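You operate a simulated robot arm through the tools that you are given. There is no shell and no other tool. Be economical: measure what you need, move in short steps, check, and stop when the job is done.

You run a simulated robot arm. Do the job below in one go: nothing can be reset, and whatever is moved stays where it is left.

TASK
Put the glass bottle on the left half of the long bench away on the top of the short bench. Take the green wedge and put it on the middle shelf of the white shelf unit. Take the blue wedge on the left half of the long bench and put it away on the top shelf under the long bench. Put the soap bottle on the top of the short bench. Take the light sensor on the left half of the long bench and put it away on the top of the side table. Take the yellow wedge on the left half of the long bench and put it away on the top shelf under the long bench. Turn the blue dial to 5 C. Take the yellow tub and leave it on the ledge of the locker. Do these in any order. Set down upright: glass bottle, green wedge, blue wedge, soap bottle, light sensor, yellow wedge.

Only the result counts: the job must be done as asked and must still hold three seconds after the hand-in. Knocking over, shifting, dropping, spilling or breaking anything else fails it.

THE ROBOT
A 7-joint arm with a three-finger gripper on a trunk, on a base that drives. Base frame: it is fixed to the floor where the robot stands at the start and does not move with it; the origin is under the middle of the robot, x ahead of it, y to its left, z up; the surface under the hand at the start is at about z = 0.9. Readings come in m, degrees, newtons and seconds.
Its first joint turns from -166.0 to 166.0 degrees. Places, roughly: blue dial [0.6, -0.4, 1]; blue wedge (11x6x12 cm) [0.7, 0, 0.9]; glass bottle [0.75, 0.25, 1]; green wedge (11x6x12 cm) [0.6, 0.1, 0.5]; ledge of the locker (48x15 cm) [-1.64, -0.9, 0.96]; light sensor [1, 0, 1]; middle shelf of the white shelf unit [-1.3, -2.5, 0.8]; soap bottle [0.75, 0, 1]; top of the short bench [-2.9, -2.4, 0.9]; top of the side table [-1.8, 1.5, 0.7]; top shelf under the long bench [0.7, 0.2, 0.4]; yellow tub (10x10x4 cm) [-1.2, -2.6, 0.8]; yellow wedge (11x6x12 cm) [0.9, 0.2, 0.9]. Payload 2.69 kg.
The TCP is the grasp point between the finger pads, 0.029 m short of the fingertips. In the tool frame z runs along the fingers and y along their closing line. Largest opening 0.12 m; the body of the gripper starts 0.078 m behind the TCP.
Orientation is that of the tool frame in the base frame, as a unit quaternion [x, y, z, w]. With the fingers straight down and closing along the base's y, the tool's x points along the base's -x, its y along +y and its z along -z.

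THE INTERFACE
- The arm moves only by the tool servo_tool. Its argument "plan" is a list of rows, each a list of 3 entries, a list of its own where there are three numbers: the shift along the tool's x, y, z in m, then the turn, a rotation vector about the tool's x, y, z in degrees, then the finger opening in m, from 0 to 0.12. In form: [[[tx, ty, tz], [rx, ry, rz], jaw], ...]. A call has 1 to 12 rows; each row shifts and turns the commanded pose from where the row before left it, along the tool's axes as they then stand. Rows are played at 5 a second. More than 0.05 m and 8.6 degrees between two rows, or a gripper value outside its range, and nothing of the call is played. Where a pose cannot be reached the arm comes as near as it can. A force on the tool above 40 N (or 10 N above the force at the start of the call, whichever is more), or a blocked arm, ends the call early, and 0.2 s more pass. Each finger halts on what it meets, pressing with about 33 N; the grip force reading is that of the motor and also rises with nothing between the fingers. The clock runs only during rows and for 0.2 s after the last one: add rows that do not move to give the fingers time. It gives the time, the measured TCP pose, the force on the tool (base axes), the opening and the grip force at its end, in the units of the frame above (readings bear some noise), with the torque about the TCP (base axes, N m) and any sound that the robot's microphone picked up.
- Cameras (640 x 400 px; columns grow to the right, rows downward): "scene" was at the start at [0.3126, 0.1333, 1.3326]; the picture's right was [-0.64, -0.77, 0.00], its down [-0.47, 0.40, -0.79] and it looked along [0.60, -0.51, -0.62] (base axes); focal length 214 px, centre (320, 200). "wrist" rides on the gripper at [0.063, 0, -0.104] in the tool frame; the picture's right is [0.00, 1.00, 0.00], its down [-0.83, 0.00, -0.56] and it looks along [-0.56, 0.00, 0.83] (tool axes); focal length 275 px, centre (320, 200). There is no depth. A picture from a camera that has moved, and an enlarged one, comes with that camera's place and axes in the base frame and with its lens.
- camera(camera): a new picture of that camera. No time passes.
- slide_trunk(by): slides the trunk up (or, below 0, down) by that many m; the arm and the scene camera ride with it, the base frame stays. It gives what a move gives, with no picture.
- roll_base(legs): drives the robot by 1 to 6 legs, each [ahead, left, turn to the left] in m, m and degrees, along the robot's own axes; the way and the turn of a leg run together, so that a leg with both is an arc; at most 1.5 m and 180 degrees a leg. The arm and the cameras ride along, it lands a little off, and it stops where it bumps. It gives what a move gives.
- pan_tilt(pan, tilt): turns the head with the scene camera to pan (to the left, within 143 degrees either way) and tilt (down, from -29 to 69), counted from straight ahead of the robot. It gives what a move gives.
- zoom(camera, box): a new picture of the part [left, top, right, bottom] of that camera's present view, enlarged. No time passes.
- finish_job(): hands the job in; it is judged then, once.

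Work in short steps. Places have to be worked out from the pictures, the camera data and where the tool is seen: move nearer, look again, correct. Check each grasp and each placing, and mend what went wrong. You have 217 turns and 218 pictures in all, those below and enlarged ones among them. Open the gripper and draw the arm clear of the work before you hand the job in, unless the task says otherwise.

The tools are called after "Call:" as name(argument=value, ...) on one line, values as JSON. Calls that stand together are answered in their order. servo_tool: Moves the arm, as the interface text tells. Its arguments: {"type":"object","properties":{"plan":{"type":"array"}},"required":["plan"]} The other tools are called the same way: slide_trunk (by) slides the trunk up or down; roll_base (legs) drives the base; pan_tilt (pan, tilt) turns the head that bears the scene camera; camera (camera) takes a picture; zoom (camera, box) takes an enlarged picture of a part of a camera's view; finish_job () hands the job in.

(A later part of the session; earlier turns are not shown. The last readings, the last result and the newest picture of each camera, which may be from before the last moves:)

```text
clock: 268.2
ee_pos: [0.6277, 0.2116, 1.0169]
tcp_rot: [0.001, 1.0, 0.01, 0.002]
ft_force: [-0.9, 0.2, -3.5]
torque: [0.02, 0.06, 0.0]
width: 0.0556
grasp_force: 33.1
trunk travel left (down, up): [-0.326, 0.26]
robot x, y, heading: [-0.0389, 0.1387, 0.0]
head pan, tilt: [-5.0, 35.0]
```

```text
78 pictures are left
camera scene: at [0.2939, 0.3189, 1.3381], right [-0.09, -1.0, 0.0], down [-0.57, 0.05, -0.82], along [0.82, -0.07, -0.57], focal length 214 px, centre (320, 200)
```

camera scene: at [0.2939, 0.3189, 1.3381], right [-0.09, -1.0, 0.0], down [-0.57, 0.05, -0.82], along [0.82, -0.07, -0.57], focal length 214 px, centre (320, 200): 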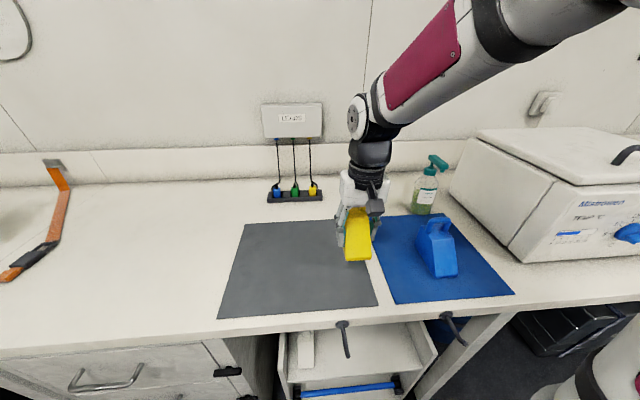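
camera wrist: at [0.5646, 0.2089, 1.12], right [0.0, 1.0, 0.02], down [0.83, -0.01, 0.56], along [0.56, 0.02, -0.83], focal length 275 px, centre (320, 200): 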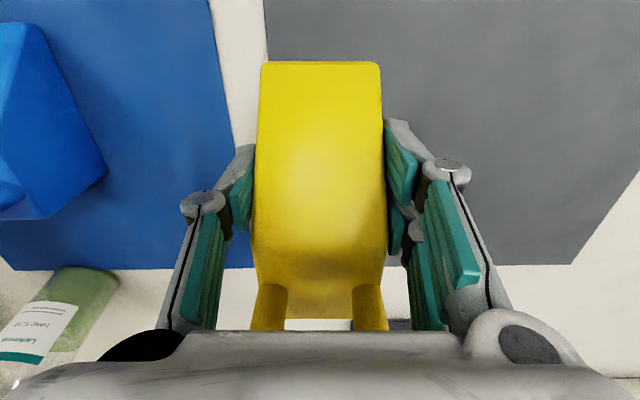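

Set yellow down, release, rise, then rotate the tool back -180° (camera-forward configuration).

Call:
servo_tool(plan=[[[0, 0, 0.03], [0, 0, 0], 0.03], [[0, 0, 0.03], [0, 0, 0], 0.03], [[0, 0, 0.012], [0, 0, 0], 0.03], [[0, 0, 0], [0, 0, 0], 0.06], [[0, 0, 0], [0, 0, 0], 0.1], [[0, 0, 0], [0, 0, 0], 0.1], [[0, 0, -0.045], [0, 0, 0], 0.1], [[0, 0, -0.045], [0, 0, 0], 0.1], [[0, 0, -0.045], [0, 0, 0], 0.1], [[0, 0, -0.045], [0, 0, 0], 0.1], [[0, 0, -0.045], [0, 0, 0], 0.1], [[0, 0, 0], [0, 0, 0], 0.1]])

Call:
servo_tool(plan=[[[0, 0, 0], [0, 0, -8.2], 0.1], [[0, 0, 0], [0, 0, -8.2], 0.1], [[0, 0, 0], [0, 0, -8.2], 0.1], [[0, 0, 0], [0, 0, -8.2], 0.1], [[0, 0, 0], [0, 0, -8.2], 0.1], [[0, 0, 0], [0, 0, -8.2], 0.1], [[0, 0, 0], [0, 0, -8.2], 0.1], [[0, 0, 0], [0, 0, -8.2], 0.1], [[0, 0, 0], [0, 0, -8.2], 0.1], [[0, 0, 0], [0, 0, -8.2], 0.1], [[0, 0, 0], [0, 0, -8.2], 0.1], [[0, 0, 0], [0, 0, -8.2], 0.1]])

Call:
servo_tool(plan=[[[0, 0, 0], [0, 0, -8.2], 0.1], [[0, 0, 0], [0, 0, -8.2], 0.1], [[0, 0, 0], [0, 0, -8.2], 0.1], [[0, 0, 0], [0, 0, -8.2], 0.1], [[0, 0, 0], [0, 0, -8.2], 0.1], [[0, 0, 0], [0, 0, -8.2], 0.1], [[0, 0, 0], [0, 0, -8.2], 0.1], [[0, 0, 0], [0, 0, -8.2], 0.1], [[0, 0, 0], [0, 0, -8.2], 0.1], [[0, 0, 0], [0, 0, -7.8], 0.1], [[0, 0, 0], [0, 0, 0], 0.1]])

Call:
camera(camera="scene")

```text
clock: 270.8
ee_pos: [0.6252, 0.2097, 1.1701]
tcp_rot: [0.0, 1.0, 0.01, 0.002]
ft_force: [0.2, 0.0, -1.2]
torque: [0.01, 0.04, 0.0]
width: 0.1003
grasp_force: 0.1
trunk travel left (down, up): [-0.326, 0.26]
robot x, y, heading: [-0.0388, 0.136, 0.2]
head pan, tilt: [-5.0, 35.0]
```

```text
clock: 273.4
ee_pos: [0.6276, 0.208, 1.1697]
tcp_rot: [0.758, -0.653, -0.005, -0.009]
ft_force: [0.0, 0.1, 0.1]
torque: [0.0, 0.03, 0.01]
width: 0.0999
grasp_force: 0.0
trunk travel left (down, up): [-0.326, 0.26]
robot x, y, heading: [-0.038, 0.1347, 0.3]
head pan, tilt: [-5.0, 35.0]
```

```text
clock: 275.8
ee_pos: [0.6267, 0.2096, 1.1706]
tcp_rot: [1.0, 0.001, 0.002, -0.01]
ft_force: [-0.1, 0.2, -0.4]
torque: [-0.02, 0.0, 0.03]
width: 0.1
grasp_force: 0.1
trunk travel left (down, up): [-0.326, 0.26]
robot x, y, heading: [-0.0399, 0.135, 0.0]
head pan, tilt: [-5.0, 35.0]
```

```text
77 pictures are left
camera scene: at [0.2938, 0.3189, 1.3381], right [-0.09, -1.0, 0.0], down [-0.57, 0.05, -0.82], along [0.82, -0.07, -0.57], focal length 214 px, centre (320, 200)
```

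scene: 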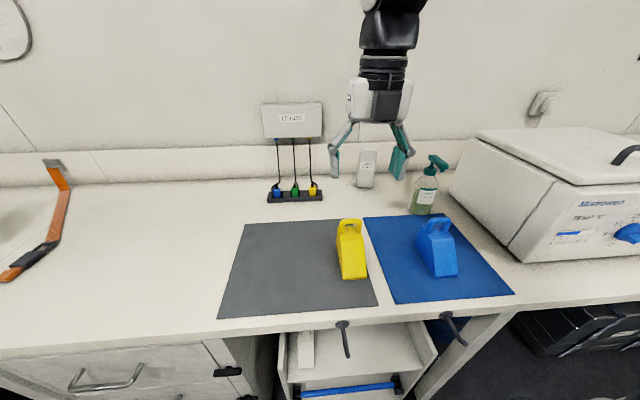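

Both wedges oriented slope-to-robot. Back off 0.3, pitch the tool to 40°, lower trunk.

Call:
roll_base(legs=[[-0.3, 0, 0]])

Call:
servo_tool(plan=[[[0, 0, 0], [0, 8.3, 0], 0.1], [[0, 0, 0], [0, 8.3, 0], 0.1], [[0, 0, 0], [0, 8.3, 0], 0.1], [[0, 0, 0], [0, 8.3, 0], 0.1], [[0, 0, 0], [0, 8.3, 0], 0.1], [[0, 0, 0], [0, 8.3, 0], 0.1], [[0, 0, 0], [0, 0, 0], 0.1]])

Call:
slide_trunk(by=-0.22)

Call:
camera(camera="wrist")

```text
clock: 277.9
ee_pos: [0.3281, 0.2065, 1.17]
tcp_rot: [1.0, -0.001, 0.001, -0.009]
ft_force: [-0.1, -0.3, 0.0]
torque: [-0.02, -0.03, -0.02]
width: 0.0999
grasp_force: 0.1
trunk travel left (down, up): [-0.326, 0.26]
robot x, y, heading: [-0.3409, 0.1366, 0.0]
head pan, tilt: [-5.0, 35.0]
```

```text
clock: 279.5
ee_pos: [0.3271, 0.2071, 1.1689]
tcp_rot: [0.906, -0.006, 0.424, -0.008]
ft_force: [1.2, 0.1, 0.0]
torque: [-0.01, 0.01, 0.0]
width: 0.1
grasp_force: 0.0
trunk travel left (down, up): [-0.326, 0.26]
robot x, y, heading: [-0.3345, 0.1346, 0.1]
head pan, tilt: [-5.0, 35.0]
```

```text
clock: 281.8
ee_pos: [0.3275, 0.2065, 0.9487]
tcp_rot: [0.906, -0.006, 0.424, -0.008]
ft_force: [0.4, 0.2, 0.4]
torque: [-0.02, 0.02, 0.0]
width: 0.0997
grasp_force: 0.1
trunk travel left (down, up): [-0.106, 0.48]
robot x, y, heading: [-0.3388, 0.138, -0.2]
head pan, tilt: [-5.0, 35.0]
```

```text
76 pictures are left
camera wrist: at [0.2886, 0.2043, 1.0644], right [0.0, -1.0, -0.02], down [-0.96, 0.0, -0.28], along [0.28, 0.01, -0.96], focal length 275 px, centre (320, 200)
```

wrist: 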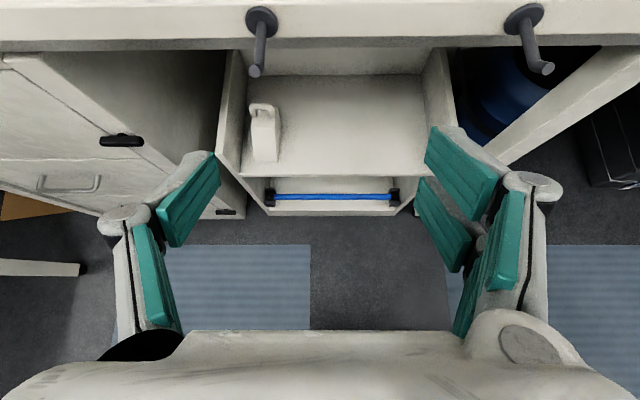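

Drive up to the yellow wedge and check alignment.

Call:
roll_base(legs=[[0.2, 0.004, 0]])

Call:
camera(camera="wrist")

```text
clock: 283.4
ee_pos: [0.5308, 0.2084, 0.9504]
tcp_rot: [0.906, -0.006, 0.423, -0.007]
ft_force: [0.5, -0.3, 0.1]
torque: [0.03, -0.02, 0.03]
width: 0.1
grasp_force: 0.0
trunk travel left (down, up): [-0.106, 0.48]
robot x, y, heading: [-0.1415, 0.1407, -0.2]
head pan, tilt: [-5.0, 35.0]
```

```text
75 pictures are left
camera wrist: at [0.491, 0.2078, 1.0644], right [0.0, -1.0, -0.02], down [-0.96, 0.0, -0.28], along [0.28, 0.01, -0.96], focal length 275 px, centre (320, 200)
```

wrist: 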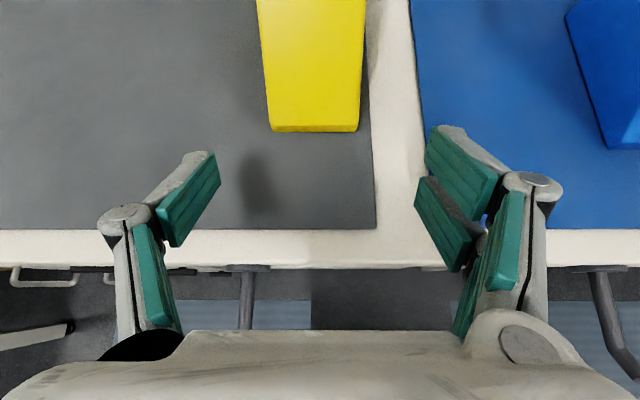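

Call:
roll_base(legs=[[0.115, 0.003, 0]])

Call:
servo_tool(plan=[[[0, 0, 0], [0, 0, 0], 0.08], [[0, 0, 0], [0, 0, 0], 0.06], [[0, 0, 0], [0, 0, 0], 0.04], [[0, 0, 0], [0, 0, 0], 0.03], [[0, 0, 0], [0, 0, 0], 0.03]])

Call:
slide_trunk(by=0.06)

Call:
camera(camera="wrist")

Call:
camera(camera="scene")

```text
clock: 284.6
ee_pos: [0.6473, 0.2139, 0.9501]
tcp_rot: [0.906, -0.006, 0.423, -0.008]
ft_force: [0.2, 0.0, 0.2]
torque: [0.0, 0.01, -0.02]
width: 0.1002
grasp_force: 0.0
trunk travel left (down, up): [-0.106, 0.48]
robot x, y, heading: [-0.0235, 0.1437, -0.0]
head pan, tilt: [-5.0, 35.0]
```

```text
clock: 285.8
ee_pos: [0.6464, 0.2141, 0.9499]
tcp_rot: [0.906, -0.005, 0.423, -0.008]
ft_force: [0.3, -0.9, 2.8]
torque: [-0.19, 0.04, 0.09]
width: 0.0557
grasp_force: 32.9
trunk travel left (down, up): [-0.106, 0.48]
robot x, y, heading: [-0.021, 0.1437, 0.2]
head pan, tilt: [-5.0, 35.0]
```

```text
clock: 286.8
ee_pos: [0.6457, 0.2145, 1.0107]
tcp_rot: [0.906, -0.005, 0.423, -0.008]
ft_force: [0.1, -0.2, -2.6]
torque: [0.0, 0.05, 0.01]
width: 0.0557
grasp_force: 33.2
trunk travel left (down, up): [-0.166, 0.42]
robot x, y, heading: [-0.0223, 0.1437, -0.2]
head pan, tilt: [-5.0, 35.0]
```

```text
74 pictures are left
camera wrist: at [0.6071, 0.2115, 1.1243], right [0.0, -1.0, -0.02], down [-0.96, 0.0, -0.28], along [0.28, 0.02, -0.96], focal length 275 px, centre (320, 200)
```

wrist: 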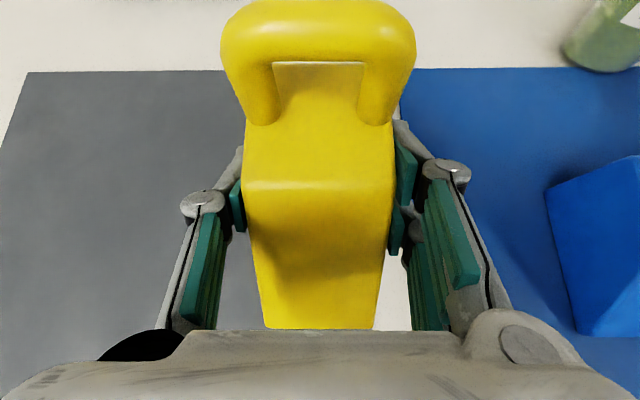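

```text
73 pictures are left
camera scene: at [0.361, 0.3249, 1.1784], right [-0.09, -1.0, 0.0], down [-0.57, 0.05, -0.82], along [0.82, -0.07, -0.57], focal length 214 px, centre (320, 200)
```

scene: 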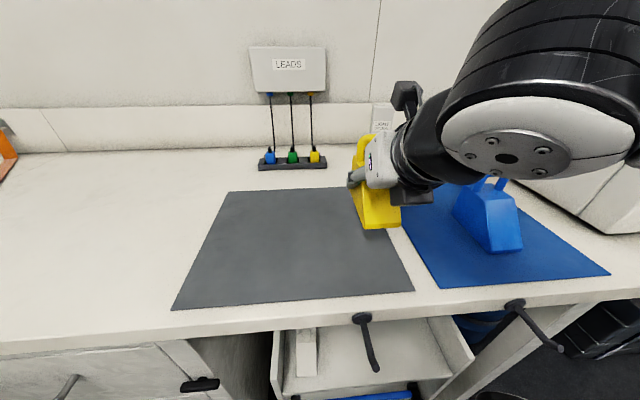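

Yellow held. Back off, trunk to bottom, and lower the hand in front of the shelf.

Call:
roll_base(legs=[[-0.52, 0, 0]])

Call:
slide_trunk(by=-0.164)

Call:
servo_tool(plan=[[[-0.012, 0, 0.041], [0, 0, 0], 0.03], [[-0.012, 0, 0.041], [0, 0, 0], 0.03], [[-0.012, 0, 0.041], [0, 0, 0], 0.03], [[-0.012, 0, 0.041], [0, 0, 0], 0.03], [[-0.012, 0, 0.041], [0, 0, 0], 0.03], [[-0.012, 0, 0.041], [0, 0, 0], 0.03], [[-0.012, 0, 0.041], [0, 0, 0], 0.03], [[-0.012, 0, 0.041], [0, 0, 0], 0.03], [[0, 0, 0], [0, 0, 0], 0.03]])

Call:
camera(camera="wrist")

Call:
camera(camera="scene")

```text
clock: 289.8
ee_pos: [0.1373, 0.2115, 1.0096]
tcp_rot: [0.906, -0.006, 0.423, -0.008]
ft_force: [-0.3, -0.3, -2.3]
torque: [0.01, 0.01, 0.01]
width: 0.0557
grasp_force: 33.0
trunk travel left (down, up): [-0.166, 0.42]
robot x, y, heading: [-0.5332, 0.1425, -0.3]
head pan, tilt: [-5.0, 35.0]
```

```text
clock: 291.7
ee_pos: [0.1354, 0.2131, 0.8454]
tcp_rot: [0.906, -0.006, 0.423, -0.008]
ft_force: [-0.3, 0.8, -2.8]
torque: [-0.02, 0.03, -0.02]
width: 0.0556
grasp_force: 32.6
trunk travel left (down, up): [-0.002, 0.584]
robot x, y, heading: [-0.5332, 0.1495, -0.2]
head pan, tilt: [-5.0, 35.0]
```

```text
clock: 293.7
ee_pos: [0.3365, 0.2203, 0.5708]
tcp_rot: [0.906, -0.006, 0.423, -0.009]
ft_force: [-0.3, -0.5, -2.2]
torque: [0.0, 0.0, 0.02]
width: 0.0555
grasp_force: 32.8
out of reach, approached as far as the arm can: row 2, 3, 4
trunk travel left (down, up): [-0.002, 0.584]
robot x, y, heading: [-0.5316, 0.1445, -0.1]
head pan, tilt: [-5.0, 35.0]
```

```text
72 pictures are left
camera wrist: at [0.2986, 0.2185, 0.6863], right [0.0, -1.0, -0.02], down [-0.96, 0.01, -0.28], along [0.28, 0.01, -0.96], focal length 275 px, centre (320, 200)
```

wrist: 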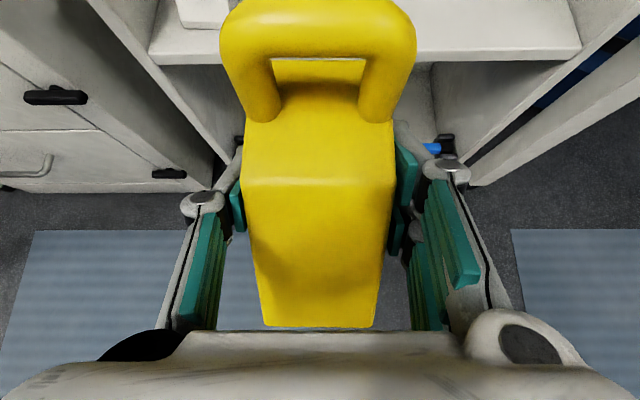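

```text
71 pictures are left
camera scene: at [-0.145, 0.3245, 1.0147], right [-0.09, -1.0, 0.0], down [-0.57, 0.05, -0.82], along [0.82, -0.07, -0.57], focal length 214 px, centre (320, 200)
```

scene: 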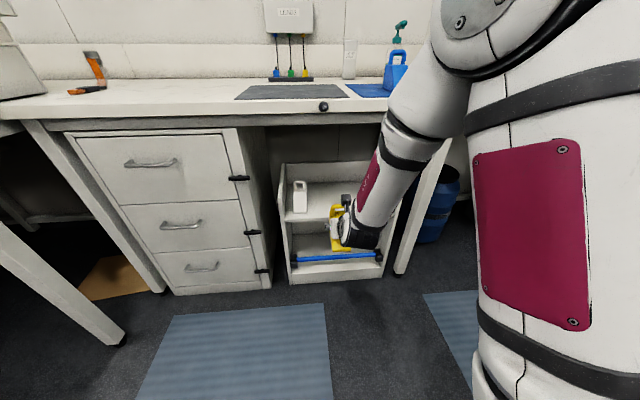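

Drive in: 0.24 m toward the shelf.

Call:
roll_base(legs=[[0.24, 0, 0]])

Call:
camera(camera="wrist")

Call:
camera(camera="scene")

```text
clock: 295.5
ee_pos: [0.578, 0.2194, 0.5724]
tcp_rot: [0.906, -0.006, 0.422, -0.008]
ft_force: [0.1, 0.1, -2.6]
torque: [0.03, 0.03, 0.03]
width: 0.0557
grasp_force: 33.8
trunk travel left (down, up): [-0.002, 0.584]
robot x, y, heading: [-0.2954, 0.143, 0.0]
head pan, tilt: [-5.0, 35.0]
```

```text
70 pictures are left
camera wrist: at [0.5388, 0.2177, 0.6866], right [0.0, -1.0, -0.02], down [-0.96, 0.01, -0.28], along [0.28, 0.01, -0.96], focal length 275 px, centre (320, 200)
```

wrist: 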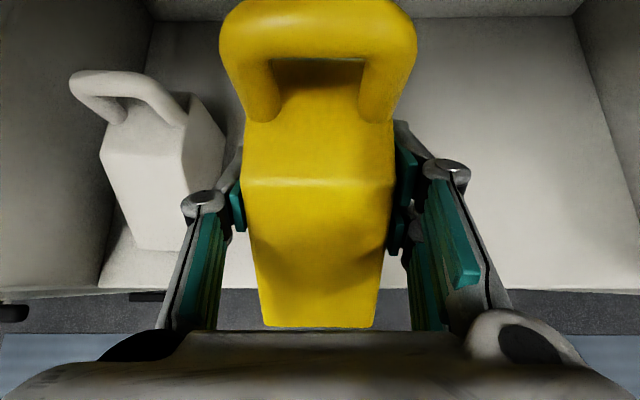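

```text
69 pictures are left
camera scene: at [0.0955, 0.3237, 1.0147], right [-0.09, -1.0, 0.0], down [-0.57, 0.05, -0.82], along [0.82, -0.07, -0.57], focal length 214 px, centre (320, 200)
```

scene: 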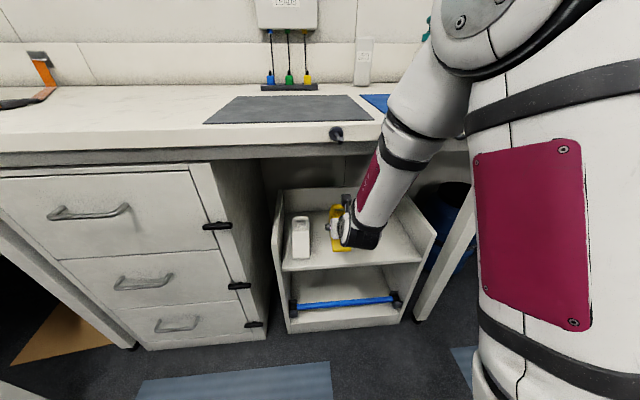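

Move 3 cm right (away from the white wedge) and 4 cm deeper with the arm, watching for contact.

Call:
servo_tool(plan=[[[0, 0.03, 0], [0, 0, 0], 0.03], [[0.013, 0, 0.0155], [0, 0, 0], 0.03], [[0.013, 0, 0.0155], [0, 0, 0], 0.03], [[0, 0, 0], [0, 0, 0], 0.03]])

Call:
camera(camera="wrist")

```text
clock: 296.5
ee_pos: [0.6188, 0.1908, 0.5704]
tcp_rot: [0.906, -0.006, 0.422, -0.008]
ft_force: [-1.0, -0.5, -2.5]
torque: [0.01, 0.01, -0.01]
width: 0.0559
grasp_force: 33.1
trunk travel left (down, up): [-0.002, 0.584]
robot x, y, heading: [-0.2897, 0.1413, -0.2]
head pan, tilt: [-5.0, 35.0]
```

```text
68 pictures are left
camera wrist: at [0.5791, 0.1877, 0.6854], right [0.0, -1.0, -0.02], down [-0.96, 0.01, -0.28], along [0.28, 0.01, -0.96], focal length 275 px, centre (320, 200)
```

wrist: 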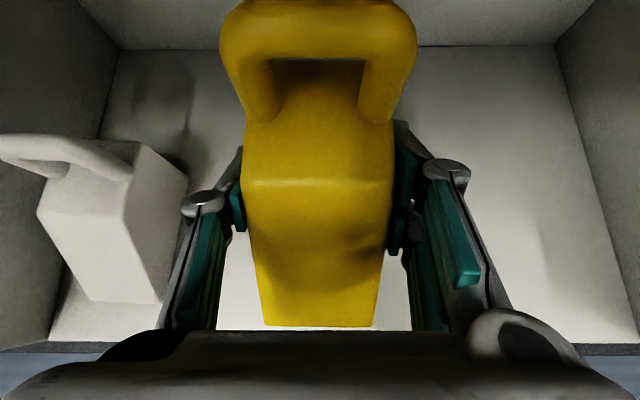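

No contact and pose exact. Lower 4.8 cm.

Call:
servo_tool(plan=[[[-0.0123, 0, 0.0103], [0, 0, 0], 0.03], [[-0.0123, 0, 0.0103], [0, 0, 0], 0.03], [[-0.0123, 0, 0.0103], [0, 0, 0], 0.03], [[0, 0, 0], [0, 0, 0], 0.03]])

Call:
camera(camera="wrist")

```text
clock: 297.5
ee_pos: [0.6189, 0.1917, 0.5216]
tcp_rot: [0.906, -0.007, 0.423, -0.007]
ft_force: [-0.2, -0.2, -2.9]
torque: [0.01, 0.02, 0.02]
width: 0.0558
grasp_force: 32.6
trunk travel left (down, up): [-0.002, 0.584]
robot x, y, heading: [-0.2887, 0.1434, 0.1]
head pan, tilt: [-5.0, 35.0]
```

```text
67 pictures are left
camera wrist: at [0.5786, 0.1885, 0.6374], right [0.0, -1.0, -0.02], down [-0.96, 0.01, -0.28], along [0.28, 0.01, -0.96], focal length 275 px, centre (320, 200)
```

wrist: 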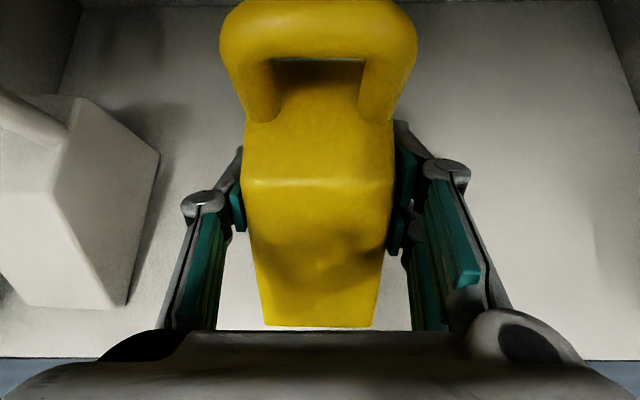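

Call:
servo_tool(plan=[[[-0.0031, 0, 0.0026], [0, 0, 0], 0.03], [[-0.0031, 0, 0.0026], [0, 0, 0], 0.03], [[0, 0, 0], [0, 0, 0], 0.03]])

```text
clock: 298.3
ee_pos: [0.6176, 0.1906, 0.515]
tcp_rot: [0.906, -0.006, 0.423, -0.008]
ft_force: [-0.3, -0.4, -2.8]
torque: [0.0, 0.01, 0.01]
width: 0.0555
grasp_force: 32.8
trunk travel left (down, up): [-0.002, 0.584]
robot x, y, heading: [-0.2904, 0.1424, -0.1]
head pan, tilt: [-5.0, 35.0]
```

Call:
servo_tool(plan=[[[-0.0031, 0, 0.0026], [0, 0, 0], 0.03], [[-0.0031, 0, 0.0026], [0, 0, 0], 0.03], [[0, 0, 0], [0, 0, 0], 0.03]])

```text
clock: 299.1
ee_pos: [0.6181, 0.192, 0.5071]
tcp_rot: [0.906, -0.006, 0.423, -0.007]
ft_force: [-0.1, -0.8, -2.3]
torque: [0.0, -0.03, -0.01]
width: 0.0557
grasp_force: 33.0
trunk travel left (down, up): [-0.002, 0.584]
robot x, y, heading: [-0.29, 0.1406, -0.2]
head pan, tilt: [-5.0, 35.0]
```

Call:
servo_tool(plan=[[[-0.0031, 0, 0.0026], [0, 0, 0], 0.03], [[-0.0023, 0, 0.0019], [0, 0, 0], 0.03], [[0, 0, 0], [0, 0, 0], 0.03]])

```text
clock: 299.9
ee_pos: [0.6191, 0.1918, 0.5014]
tcp_rot: [0.906, -0.006, 0.422, -0.008]
ft_force: [0.1, 0.2, -3.2]
torque: [0.01, 0.02, -0.01]
width: 0.0556
grasp_force: 32.9
trunk travel left (down, up): [-0.002, 0.584]
robot x, y, heading: [-0.2919, 0.1429, -0.4]
head pan, tilt: [-5.0, 35.0]
```

Call:
servo_tool(plan=[[[-0.0031, 0, 0.0026], [0, 0, 0], 0.03], [[-0.0023, 0, 0.0019], [0, 0, 0], 0.03], [[0, 0, 0], [0, 0, 0], 0.03]])

Call:
pan_tilt(pan=12, tilt=45)

Call:
camera(camera="scene")

```text
clock: 300.7
ee_pos: [0.6187, 0.1913, 0.4948]
tcp_rot: [0.905, -0.006, 0.425, -0.008]
ft_force: [-5.3, -0.4, 21.9]
torque: [-0.54, -0.06, 0.01]
width: 0.0555
grasp_force: 32.3
trunk travel left (down, up): [-0.002, 0.584]
robot x, y, heading: [-0.2901, 0.1468, -0.1]
head pan, tilt: [-5.0, 35.0]
```

```text
clock: 301.5
ee_pos: [0.6183, 0.1914, 0.4948]
tcp_rot: [0.905, -0.006, 0.425, -0.008]
ft_force: [3.8, 1.2, 26.6]
torque: [-0.45, -0.48, 0.01]
width: 0.0557
grasp_force: 33.0
trunk travel left (down, up): [-0.002, 0.584]
robot x, y, heading: [-0.2891, 0.143, -0.1]
head pan, tilt: [12.0, 45.0]
```

```text
66 pictures are left
camera scene: at [0.0867, 0.3483, 1.0003], right [0.2, -0.98, 0.0], down [-0.69, -0.14, -0.71], along [0.69, 0.14, -0.71], focal length 214 px, centre (320, 200)
```

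scene: 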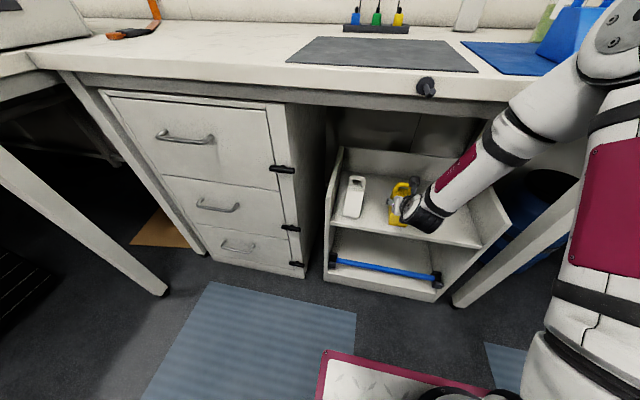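

On the shelf. Release (to 8 cm) and back out.

Call:
servo_tool(plan=[[[0, 0, 0], [0, 0, 0], 0.06], [[0, 0, 0], [0, 0, 0], 0.08], [[0, 0, 0], [0, 0, 0], 0.085], [[0, 0, 0], [0, 0, 0], 0.085]])

Call:
camera(camera="wrist")

Call:
roll_base(legs=[[-0.3, 0, 0]])

Call:
camera(camera="scene")

```text
clock: 302.5
ee_pos: [0.6176, 0.1906, 0.4924]
tcp_rot: [0.906, -0.006, 0.422, -0.008]
ft_force: [1.2, 0.4, 0.4]
torque: [-0.02, -0.01, 0.0]
width: 0.0848
grasp_force: 0.1
trunk travel left (down, up): [-0.002, 0.584]
robot x, y, heading: [-0.2959, 0.1445, -0.1]
head pan, tilt: [12.0, 45.0]
```

```text
65 pictures are left
camera wrist: at [0.5789, 0.189, 0.6075], right [0.0, -1.0, -0.02], down [-0.96, 0.01, -0.28], along [0.28, 0.01, -0.96], focal length 275 px, centre (320, 200)
```

wrist: 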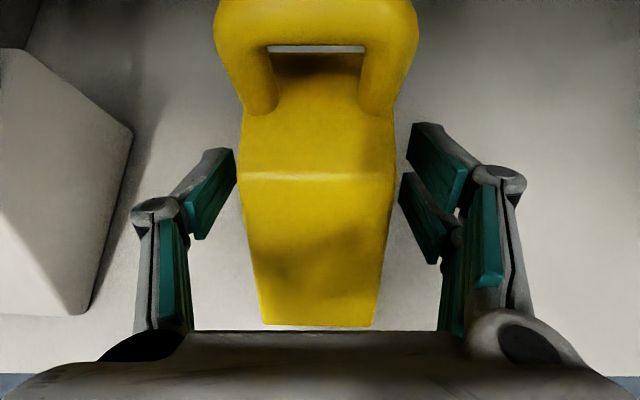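

```text
clock: 304.5
ee_pos: [0.3192, 0.1909, 0.4944]
tcp_rot: [0.906, -0.007, 0.423, -0.007]
ft_force: [0.4, 1.1, -0.8]
torque: [-0.02, 0.0, 0.03]
width: 0.085
grasp_force: 0.0
trunk travel left (down, up): [-0.002, 0.584]
robot x, y, heading: [-0.5906, 0.1447, -0.2]
head pan, tilt: [12.0, 45.0]
```

```text
64 pictures are left
camera scene: at [-0.2112, 0.3487, 1.0], right [0.2, -0.98, 0.0], down [-0.69, -0.14, -0.71], along [0.69, 0.14, -0.71], focal length 214 px, centre (320, 200)
```

scene: 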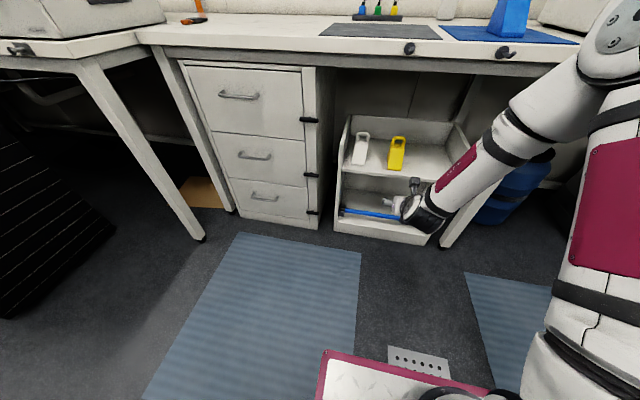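

Yellow stands on the shelf. Now blue: raise the trunk by 0.456 (hand to z≈0.95), strafe right 0.19, approach.

Call:
slide_trunk(by=0.456)

Call:
roll_base(legs=[[0, -0.192, 0], [0.2, 0, 0]])

Call:
camera(camera="wrist")

```text
refused: 0.456 is not a number from -0.4 to 0.4
```

```text
clock: 307.3
ee_pos: [0.5177, -0.0014, 0.4931]
tcp_rot: [0.906, -0.005, 0.422, -0.008]
ft_force: [-2.0, 4.1, 3.1]
torque: [-0.13, 0.02, -0.07]
width: 0.0853
grasp_force: 0.0
trunk travel left (down, up): [-0.002, 0.584]
robot x, y, heading: [-0.3911, -0.0498, -0.3]
head pan, tilt: [12.0, 45.0]
```

```text
63 pictures are left
camera wrist: at [0.4785, -0.005, 0.6079], right [0.0, -1.0, -0.02], down [-0.96, 0.01, -0.28], along [0.28, 0.01, -0.96], focal length 275 px, centre (320, 200)
```

wrist: 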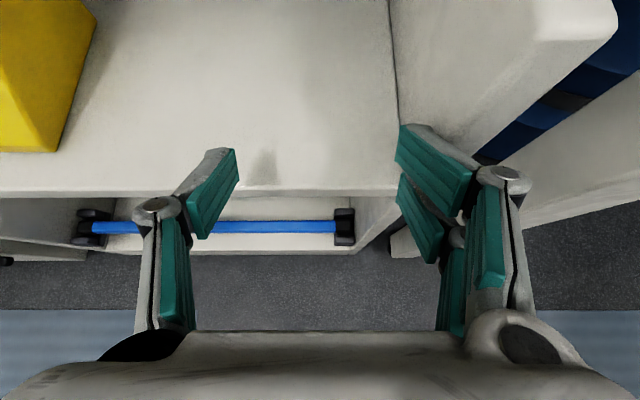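

The trunk move was refused (limit 0.4) and the hand went in low, lightly touching the cabinet side. Back out first, then raise.

Call:
roll_base(legs=[[-0.25, 0, 0]])

Call:
slide_trunk(by=0.4)

Call:
slide_trunk(by=0.057)

Call:
roll_base(legs=[[0.25, 0, 0.2]])

Call:
camera(camera="wrist")

Call:
camera(camera="scene")

```text
clock: 309.1
ee_pos: [0.2666, -0.0018, 0.493]
tcp_rot: [0.906, -0.006, 0.423, -0.008]
ft_force: [-0.4, -0.1, -0.5]
torque: [-0.02, 0.01, -0.03]
width: 0.085
grasp_force: 0.0
trunk travel left (down, up): [-0.002, 0.584]
robot x, y, heading: [-0.6436, -0.0484, 0.0]
head pan, tilt: [12.0, 45.0]
```

```text
clock: 312.9
ee_pos: [0.267, -0.002, 0.8933]
tcp_rot: [0.906, -0.007, 0.423, -0.007]
ft_force: [0.4, -0.1, -0.4]
torque: [-0.01, -0.01, -0.01]
width: 0.0852
grasp_force: 0.2
trunk travel left (down, up): [-0.402, 0.184]
robot x, y, heading: [-0.6416, -0.0486, -0.6]
head pan, tilt: [12.0, 45.0]
```

```text
clock: 313.9
ee_pos: [0.2665, -0.0012, 0.9496]
tcp_rot: [0.907, -0.007, 0.422, -0.007]
ft_force: [0.1, 0.7, -0.5]
torque: [0.02, 0.01, -0.04]
width: 0.0848
grasp_force: 0.1
trunk travel left (down, up): [-0.459, 0.127]
robot x, y, heading: [-0.6383, -0.0502, -0.7]
head pan, tilt: [12.0, 45.0]
```

```text
clock: 315.7
ee_pos: [0.5146, 0.0027, 0.9502]
tcp_rot: [0.906, -0.004, 0.423, -0.009]
ft_force: [1.2, 0.1, -0.1]
torque: [0.0, -0.05, -0.01]
width: 0.0852
grasp_force: 0.0
trunk travel left (down, up): [-0.459, 0.127]
robot x, y, heading: [-0.3915, -0.046, -0.1]
head pan, tilt: [12.0, 45.0]
```

```text
62 pictures are left
camera wrist: at [0.476, -0.0003, 1.0648], right [0.0, -1.0, -0.02], down [-0.96, 0.0, -0.28], along [0.28, 0.02, -0.96], focal length 275 px, centre (320, 200)
```

wrist: 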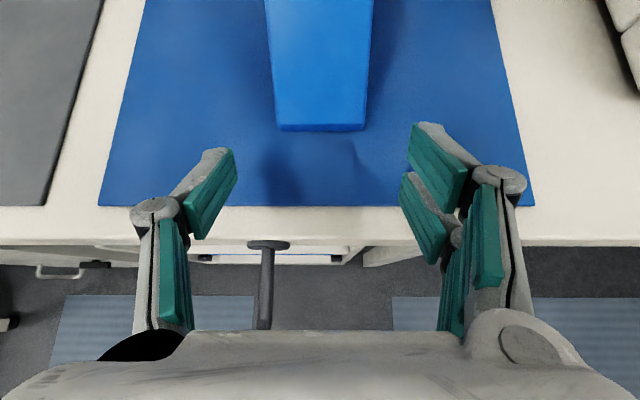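

```text
61 pictures are left
camera scene: at [-0.1502, 0.157, 1.4563], right [0.21, -0.98, 0.0], down [-0.69, -0.15, -0.71], along [0.69, 0.15, -0.71], focal length 214 px, centre (320, 200)
```

scene: 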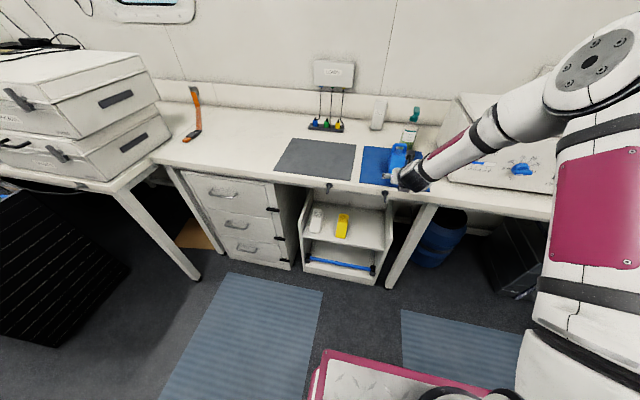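

Aligned (wedge front x≈0.573, y≈0). Drive 0.118 and grip, lift.

Call:
roll_base(legs=[[0.118, 0, 0]])

Call:
servo_tool(plan=[[[0, 0, 0], [0, 0, 0], 0.07], [[0, 0, 0], [0, 0, 0], 0.05], [[0, 0, 0], [0, 0, 0], 0.03], [[0, 0, 0], [0, 0, 0], 0.03]])

Call:
slide_trunk(by=0.06)

Call:
camera(camera="wrist")

```text
clock: 316.9
ee_pos: [0.634, 0.0013, 0.9502]
tcp_rot: [0.906, -0.005, 0.423, -0.008]
ft_force: [-0.1, 0.0, -0.6]
torque: [0.0, -0.02, -0.02]
width: 0.0853
grasp_force: 0.0
trunk travel left (down, up): [-0.459, 0.127]
robot x, y, heading: [-0.2764, -0.0467, -0.1]
head pan, tilt: [12.0, 45.0]
```

```text
clock: 317.9
ee_pos: [0.6347, 0.0019, 0.9505]
tcp_rot: [0.907, -0.004, 0.422, -0.009]
ft_force: [-1.4, 0.0, 1.5]
torque: [-0.16, 0.19, 0.06]
width: 0.0557
grasp_force: 33.0
trunk travel left (down, up): [-0.459, 0.127]
robot x, y, heading: [-0.2748, -0.0494, 0.1]
head pan, tilt: [12.0, 45.0]
```

```text
clock: 318.9
ee_pos: [0.6336, 0.0036, 1.0082]
tcp_rot: [0.907, -0.005, 0.422, -0.009]
ft_force: [-0.2, -0.5, -3.2]
torque: [0.0, 0.0, -0.02]
width: 0.0556
grasp_force: 33.1
trunk travel left (down, up): [-0.519, 0.067]
robot x, y, heading: [-0.277, -0.047, 0.2]
head pan, tilt: [12.0, 45.0]
```

```text
60 pictures are left
camera wrist: at [0.5951, 0.0, 1.124], right [0.0, -1.0, -0.02], down [-0.96, 0.0, -0.28], along [0.28, 0.02, -0.96], focal length 275 px, centre (320, 200)
```

wrist: 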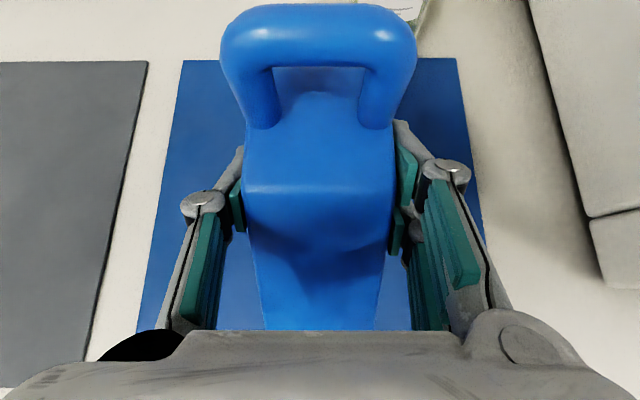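

Blue held. Back off, strafe left 0.065, lower trunk in front of shelf.

Call:
roll_base(legs=[[-0.38, 0, 0], [0, 0.065, 0]])

Call:
slide_trunk(by=-0.4)

Call:
slide_trunk(by=-0.065)

Call:
roll_base(legs=[[0.25, 0, 0]])

Call:
camera(camera="wrist")

Call:
camera(camera="scene")

```text
clock: 321.9
ee_pos: [0.2519, 0.0689, 1.0106]
tcp_rot: [0.906, -0.004, 0.423, -0.009]
ft_force: [-0.8, -0.6, -2.4]
torque: [0.0, 0.01, 0.01]
width: 0.0559
grasp_force: 32.9
trunk travel left (down, up): [-0.519, 0.067]
robot x, y, heading: [-0.6579, 0.0178, 0.2]
head pan, tilt: [12.0, 45.0]
```

```text
clock: 325.8
ee_pos: [0.2517, 0.0689, 0.6103]
tcp_rot: [0.906, -0.003, 0.422, -0.009]
ft_force: [0.2, 0.3, -2.0]
torque: [0.01, 0.0, 0.02]
width: 0.0556
grasp_force: 33.2
trunk travel left (down, up): [-0.119, 0.467]
robot x, y, heading: [-0.6561, 0.0174, 0.1]
head pan, tilt: [12.0, 45.0]
```

```text
clock: 326.8
ee_pos: [0.2523, 0.0687, 0.5444]
tcp_rot: [0.906, -0.004, 0.423, -0.009]
ft_force: [0.3, 0.5, -2.4]
torque: [-0.02, 0.0, -0.01]
width: 0.0555
grasp_force: 33.4
trunk travel left (down, up): [-0.054, 0.532]
robot x, y, heading: [-0.6554, 0.0188, 0.5]
head pan, tilt: [12.0, 45.0]
```

```text
clock: 328.6
ee_pos: [0.503, 0.0708, 0.5444]
tcp_rot: [0.906, -0.002, 0.423, -0.009]
ft_force: [0.8, -0.5, -2.9]
torque: [0.03, -0.01, 0.01]
width: 0.0554
grasp_force: 33.5
trunk travel left (down, up): [-0.054, 0.532]
robot x, y, heading: [-0.4022, 0.0185, 0.1]
head pan, tilt: [12.0, 45.0]
```

```text
59 pictures are left
camera wrist: at [0.4641, 0.0687, 0.6596], right [0.01, -1.0, -0.02], down [-0.96, 0.0, -0.28], along [0.28, 0.02, -0.96], focal length 275 px, centre (320, 200)
```

wrist: 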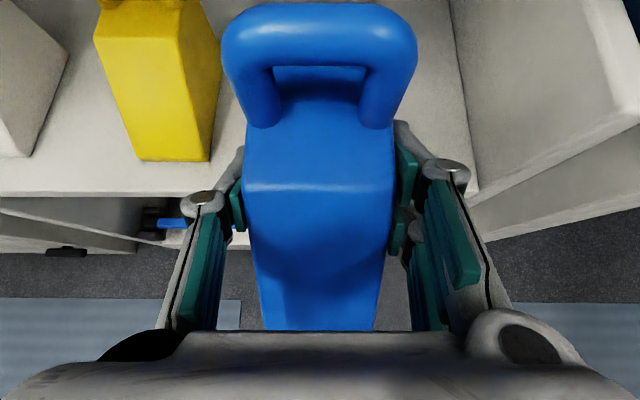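

```text
58 pictures are left
camera scene: at [-0.0251, 0.2244, 1.0509], right [0.21, -0.98, 0.0], down [-0.69, -0.15, -0.71], along [0.69, 0.15, -0.71], focal length 214 px, centre (320, 200)
```

scene: 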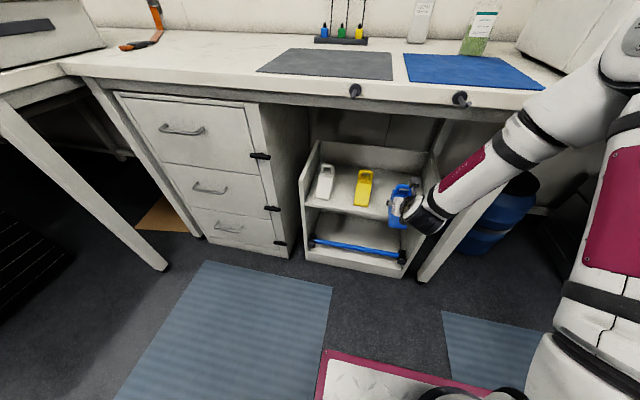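

Shift 1.5 cm left, extend arm 4 cm and drive 7 cm; watch for contact with the bench leg.

Call:
servo_tool(plan=[[[0, -0.015, 0], [0, 0, 0], 0.03], [[0.013, 0, 0.0155], [0, 0, 0], 0.03], [[0.013, 0, 0.0155], [0, 0, 0], 0.03], [[0, 0, 0], [0, 0, 0], 0.03]])

Call:
roll_base(legs=[[0.072, 0, 0]])

Call:
camera(camera="wrist")

Call:
camera(camera="scene")

```text
clock: 329.6
ee_pos: [0.5443, 0.0861, 0.5456]
tcp_rot: [0.906, -0.002, 0.422, -0.01]
ft_force: [0.5, 0.0, -2.5]
torque: [-0.01, 0.02, -0.02]
width: 0.0556
grasp_force: 33.0
trunk travel left (down, up): [-0.054, 0.532]
robot x, y, heading: [-0.4063, 0.0162, 0.1]
head pan, tilt: [12.0, 45.0]
```

```text
clock: 330.6
ee_pos: [0.6171, 0.0864, 0.546]
tcp_rot: [0.906, -0.003, 0.423, -0.009]
ft_force: [-0.2, -0.1, -2.2]
torque: [0.02, 0.0, 0.0]
width: 0.0555
grasp_force: 32.8
trunk travel left (down, up): [-0.054, 0.532]
robot x, y, heading: [-0.3344, 0.0172, 0.3]
head pan, tilt: [12.0, 45.0]
```

```text
57 pictures are left
camera wrist: at [0.5775, 0.0834, 0.6602], right [0.01, -1.0, -0.02], down [-0.96, 0.0, -0.28], along [0.28, 0.02, -0.96], focal length 275 px, centre (320, 200)
```

wrist: 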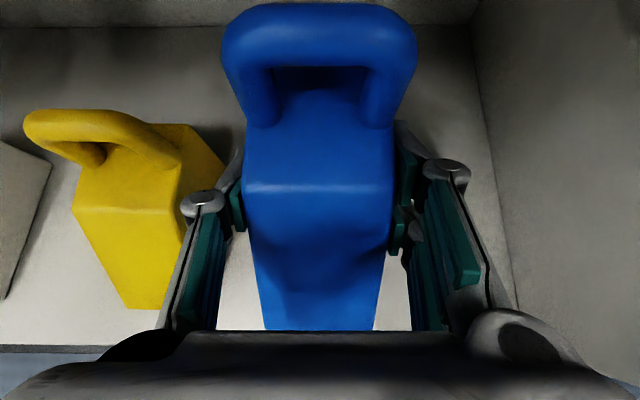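

```text
56 pictures are left
camera scene: at [0.0479, 0.2245, 1.0509], right [0.21, -0.98, 0.0], down [-0.69, -0.15, -0.71], along [0.69, 0.15, -0.71], focal length 214 px, centre (320, 200)
```

scene: 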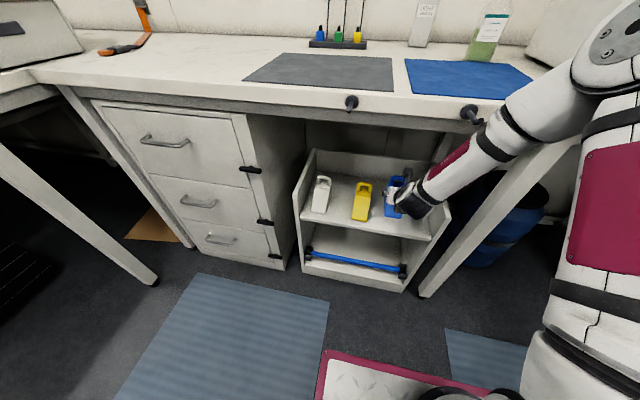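

No contact. Lower with trunk 0.044, then feel.

Call:
slide_trunk(by=-0.044)

Call:
slide_trunk(by=-0.007)

```text
clock: 331.5
ee_pos: [0.6161, 0.0866, 0.5004]
tcp_rot: [0.906, -0.003, 0.423, -0.009]
ft_force: [0.1, -0.3, -3.2]
torque: [0.01, 0.02, 0.02]
width: 0.0557
grasp_force: 32.8
trunk travel left (down, up): [-0.01, 0.576]
robot x, y, heading: [-0.3322, 0.0173, -0.0]
head pan, tilt: [12.0, 45.0]
```

```text
clock: 332.1
ee_pos: [0.6174, 0.0868, 0.4971]
tcp_rot: [0.906, -0.001, 0.424, -0.01]
ft_force: [-3.8, -0.4, 12.3]
torque: [-0.45, -0.25, -0.08]
width: 0.0555
grasp_force: 33.0
trunk travel left (down, up): [-0.003, 0.583]
robot x, y, heading: [-0.3303, 0.0166, 0.1]
head pan, tilt: [12.0, 45.0]
```

Contact. Release and back out, then check.

Call:
servo_tool(plan=[[[0, 0, 0], [0, 0, 0], 0.06], [[0, 0, 0], [0, 0, 0], 0.08], [[0, 0, 0], [0, 0, 0], 0.085], [[0, 0, 0], [0, 0, 0], 0.085]])

Call:
roll_base(legs=[[-0.3, 0, 0]])

Call:
slide_trunk(by=0.4)

Call:
camera(camera="scene")

```text
clock: 333.1
ee_pos: [0.6167, 0.0856, 0.4954]
tcp_rot: [0.906, -0.003, 0.423, -0.01]
ft_force: [-0.6, -0.7, 0.2]
torque: [0.03, -0.01, 0.02]
width: 0.0849
grasp_force: 0.0
trunk travel left (down, up): [-0.003, 0.583]
robot x, y, heading: [-0.3319, 0.0182, 0.3]
head pan, tilt: [12.0, 45.0]
```

```text
clock: 335.1
ee_pos: [0.313, 0.0845, 0.496]
tcp_rot: [0.906, -0.004, 0.423, -0.009]
ft_force: [-0.3, 0.3, 0.0]
torque: [-0.01, -0.02, 0.01]
width: 0.0848
grasp_force: 0.1
trunk travel left (down, up): [-0.003, 0.583]
robot x, y, heading: [-0.6353, 0.0169, 0.1]
head pan, tilt: [12.0, 45.0]
```

```text
clock: 338.9
ee_pos: [0.3129, 0.085, 0.8941]
tcp_rot: [0.907, -0.003, 0.422, -0.01]
ft_force: [0.3, 0.8, -0.6]
torque: [-0.02, -0.03, 0.01]
width: 0.0853
grasp_force: 0.1
trunk travel left (down, up): [-0.403, 0.183]
robot x, y, heading: [-0.6387, 0.0173, 0.1]
head pan, tilt: [12.0, 45.0]
```

```text
55 pictures are left
camera scene: at [-0.3526, 0.2233, 1.3999], right [0.21, -0.98, 0.0], down [-0.69, -0.15, -0.71], along [0.69, 0.15, -0.71], focal length 214 px, centre (320, 200)
```

scene: 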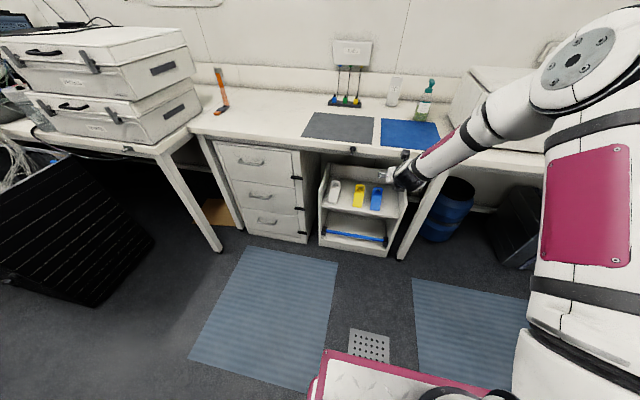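

Both wedges are on the shelf. Next the soap bottle ≈(0.82,-0.045): raise hand to z≈0.98, strafe right and approach.

Call:
slide_trunk(by=0.085)

Call:
roll_base(legs=[[0, -0.13, 0], [0.33, 0, 0]])

Call:
pan_tilt(pan=-15, tilt=40)

Call:
camera(camera="wrist")

Call:
camera(camera="scene")

```text
clock: 340.2
ee_pos: [0.3137, 0.085, 0.9799]
tcp_rot: [0.907, -0.003, 0.421, -0.009]
ft_force: [0.2, -0.1, -0.4]
torque: [0.01, 0.0, 0.07]
width: 0.0849
grasp_force: 0.0
trunk travel left (down, up): [-0.488, 0.098]
robot x, y, heading: [-0.634, 0.0186, 0.3]
head pan, tilt: [12.0, 45.0]
```

```text
clock: 343.2
ee_pos: [0.6444, -0.0456, 0.98]
tcp_rot: [0.906, -0.004, 0.423, -0.009]
ft_force: [0.9, -0.6, 0.1]
torque: [-0.03, 0.0, -0.02]
width: 0.0849
grasp_force: 0.0
trunk travel left (down, up): [-0.488, 0.098]
robot x, y, heading: [-0.3075, -0.1087, 0.3]
head pan, tilt: [12.0, 45.0]
```

```text
clock: 344.1
ee_pos: [0.6447, -0.046, 0.981]
tcp_rot: [0.906, -0.004, 0.423, -0.008]
ft_force: [0.5, 0.0, -0.4]
torque: [-0.03, -0.01, 0.02]
width: 0.0849
grasp_force: 0.0
trunk travel left (down, up): [-0.488, 0.098]
robot x, y, heading: [-0.3003, -0.1106, 0.0]
head pan, tilt: [-15.0, 40.0]
```

```text
54 pictures are left
camera wrist: at [0.605, -0.0482, 1.0944], right [0.0, -1.0, -0.02], down [-0.96, 0.0, -0.28], along [0.28, 0.02, -0.96], focal length 275 px, centre (320, 200)
```

wrist: 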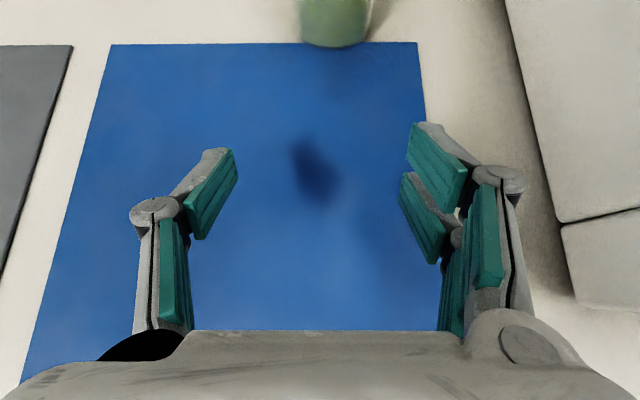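

```text
53 pictures are left
camera scene: at [-0.0844, 0.0545, 1.4928], right [-0.26, -0.97, 0.0], down [-0.62, 0.16, -0.77], along [0.74, -0.2, -0.64], focal length 214 px, centre (320, 200)
```

scene: 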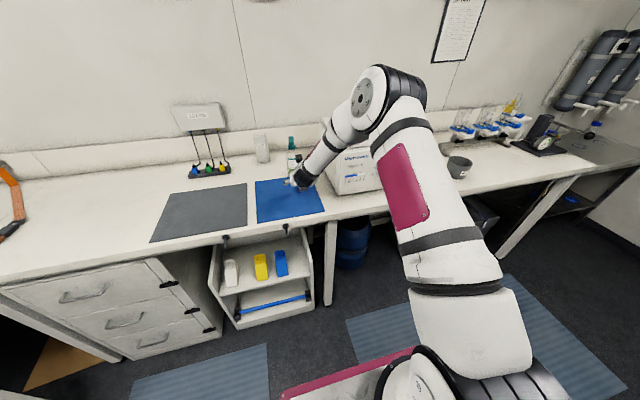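

Soap centre ≈(0.835,-0.057). To keep the camera clear of the pump, flatten pitch to 25°, lower to z≈0.96, then drive 0.1 and look.

Call:
servo_tool(plan=[[[0, 0.011, 0], [0, 7.5, 0], 0.09], [[-0.009, 0, 0.006], [0, 7.5, 0], 0.09], [[-0.009, 0, 0.005], [0, 0, 0], 0.09], [[0, 0, 0], [0, 0, 0], 0.09]])

Call:
roll_base(legs=[[0.09, 0, 0]])

Call:
camera(camera="wrist")

Call:
zoom(camera="scene", box=[230, 80, 430, 240])

```text
clock: 345.1
ee_pos: [0.6444, -0.0572, 0.9689]
tcp_rot: [0.843, -0.006, 0.538, -0.008]
ft_force: [-0.2, 0.1, 1.1]
torque: [-0.02, -0.04, 0.0]
width: 0.0902
grasp_force: 0.1
out of reach, approached as far as the arm can: row 3
trunk travel left (down, up): [-0.488, 0.098]
robot x, y, heading: [-0.3042, -0.1133, 0.1]
head pan, tilt: [-15.0, 40.0]
```

```text
clock: 346.2
ee_pos: [0.7355, -0.056, 0.9692]
tcp_rot: [0.843, -0.005, 0.537, -0.008]
ft_force: [-0.1, -0.6, -0.1]
torque: [-0.03, -0.01, 0.01]
width: 0.0901
grasp_force: 0.1
trunk travel left (down, up): [-0.488, 0.098]
robot x, y, heading: [-0.216, -0.1105, -0.2]
head pan, tilt: [-15.0, 40.0]
```

```text
52 pictures are left
camera wrist: at [0.6679, -0.059, 1.0694], right [0.0, -1.0, -0.02], down [-0.86, 0.01, -0.52], along [0.52, 0.01, -0.86], focal length 275 px, centre (320, 200)
```

wrist: 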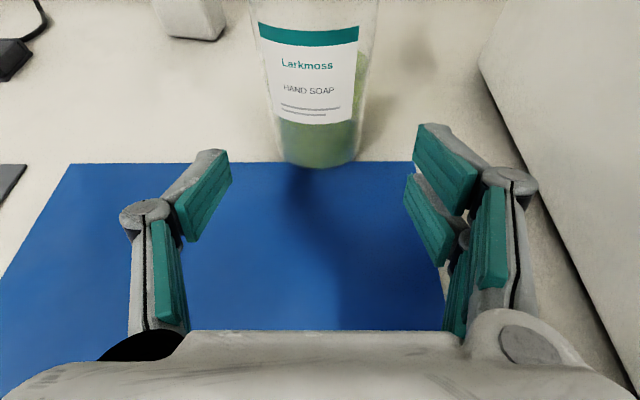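

```text
2.50 times, centred on (330, 160) of scene
camera zoom: at [0.0064, 0.0545, 1.4928], right [-0.26, -0.97, 0.0], down [-0.62, 0.17, -0.77], along [0.74, -0.2, -0.64], focal length 536 px, centre (295, 300)
```

zoom: 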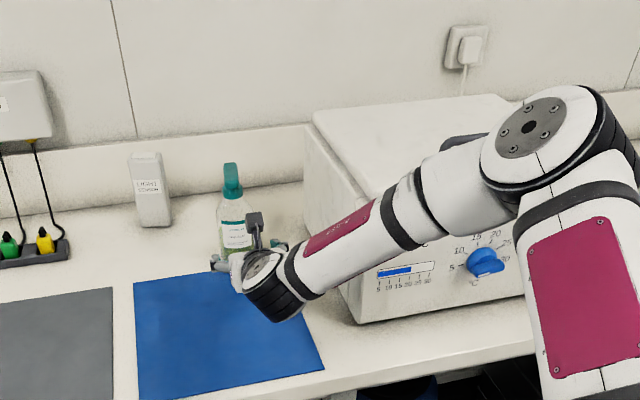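

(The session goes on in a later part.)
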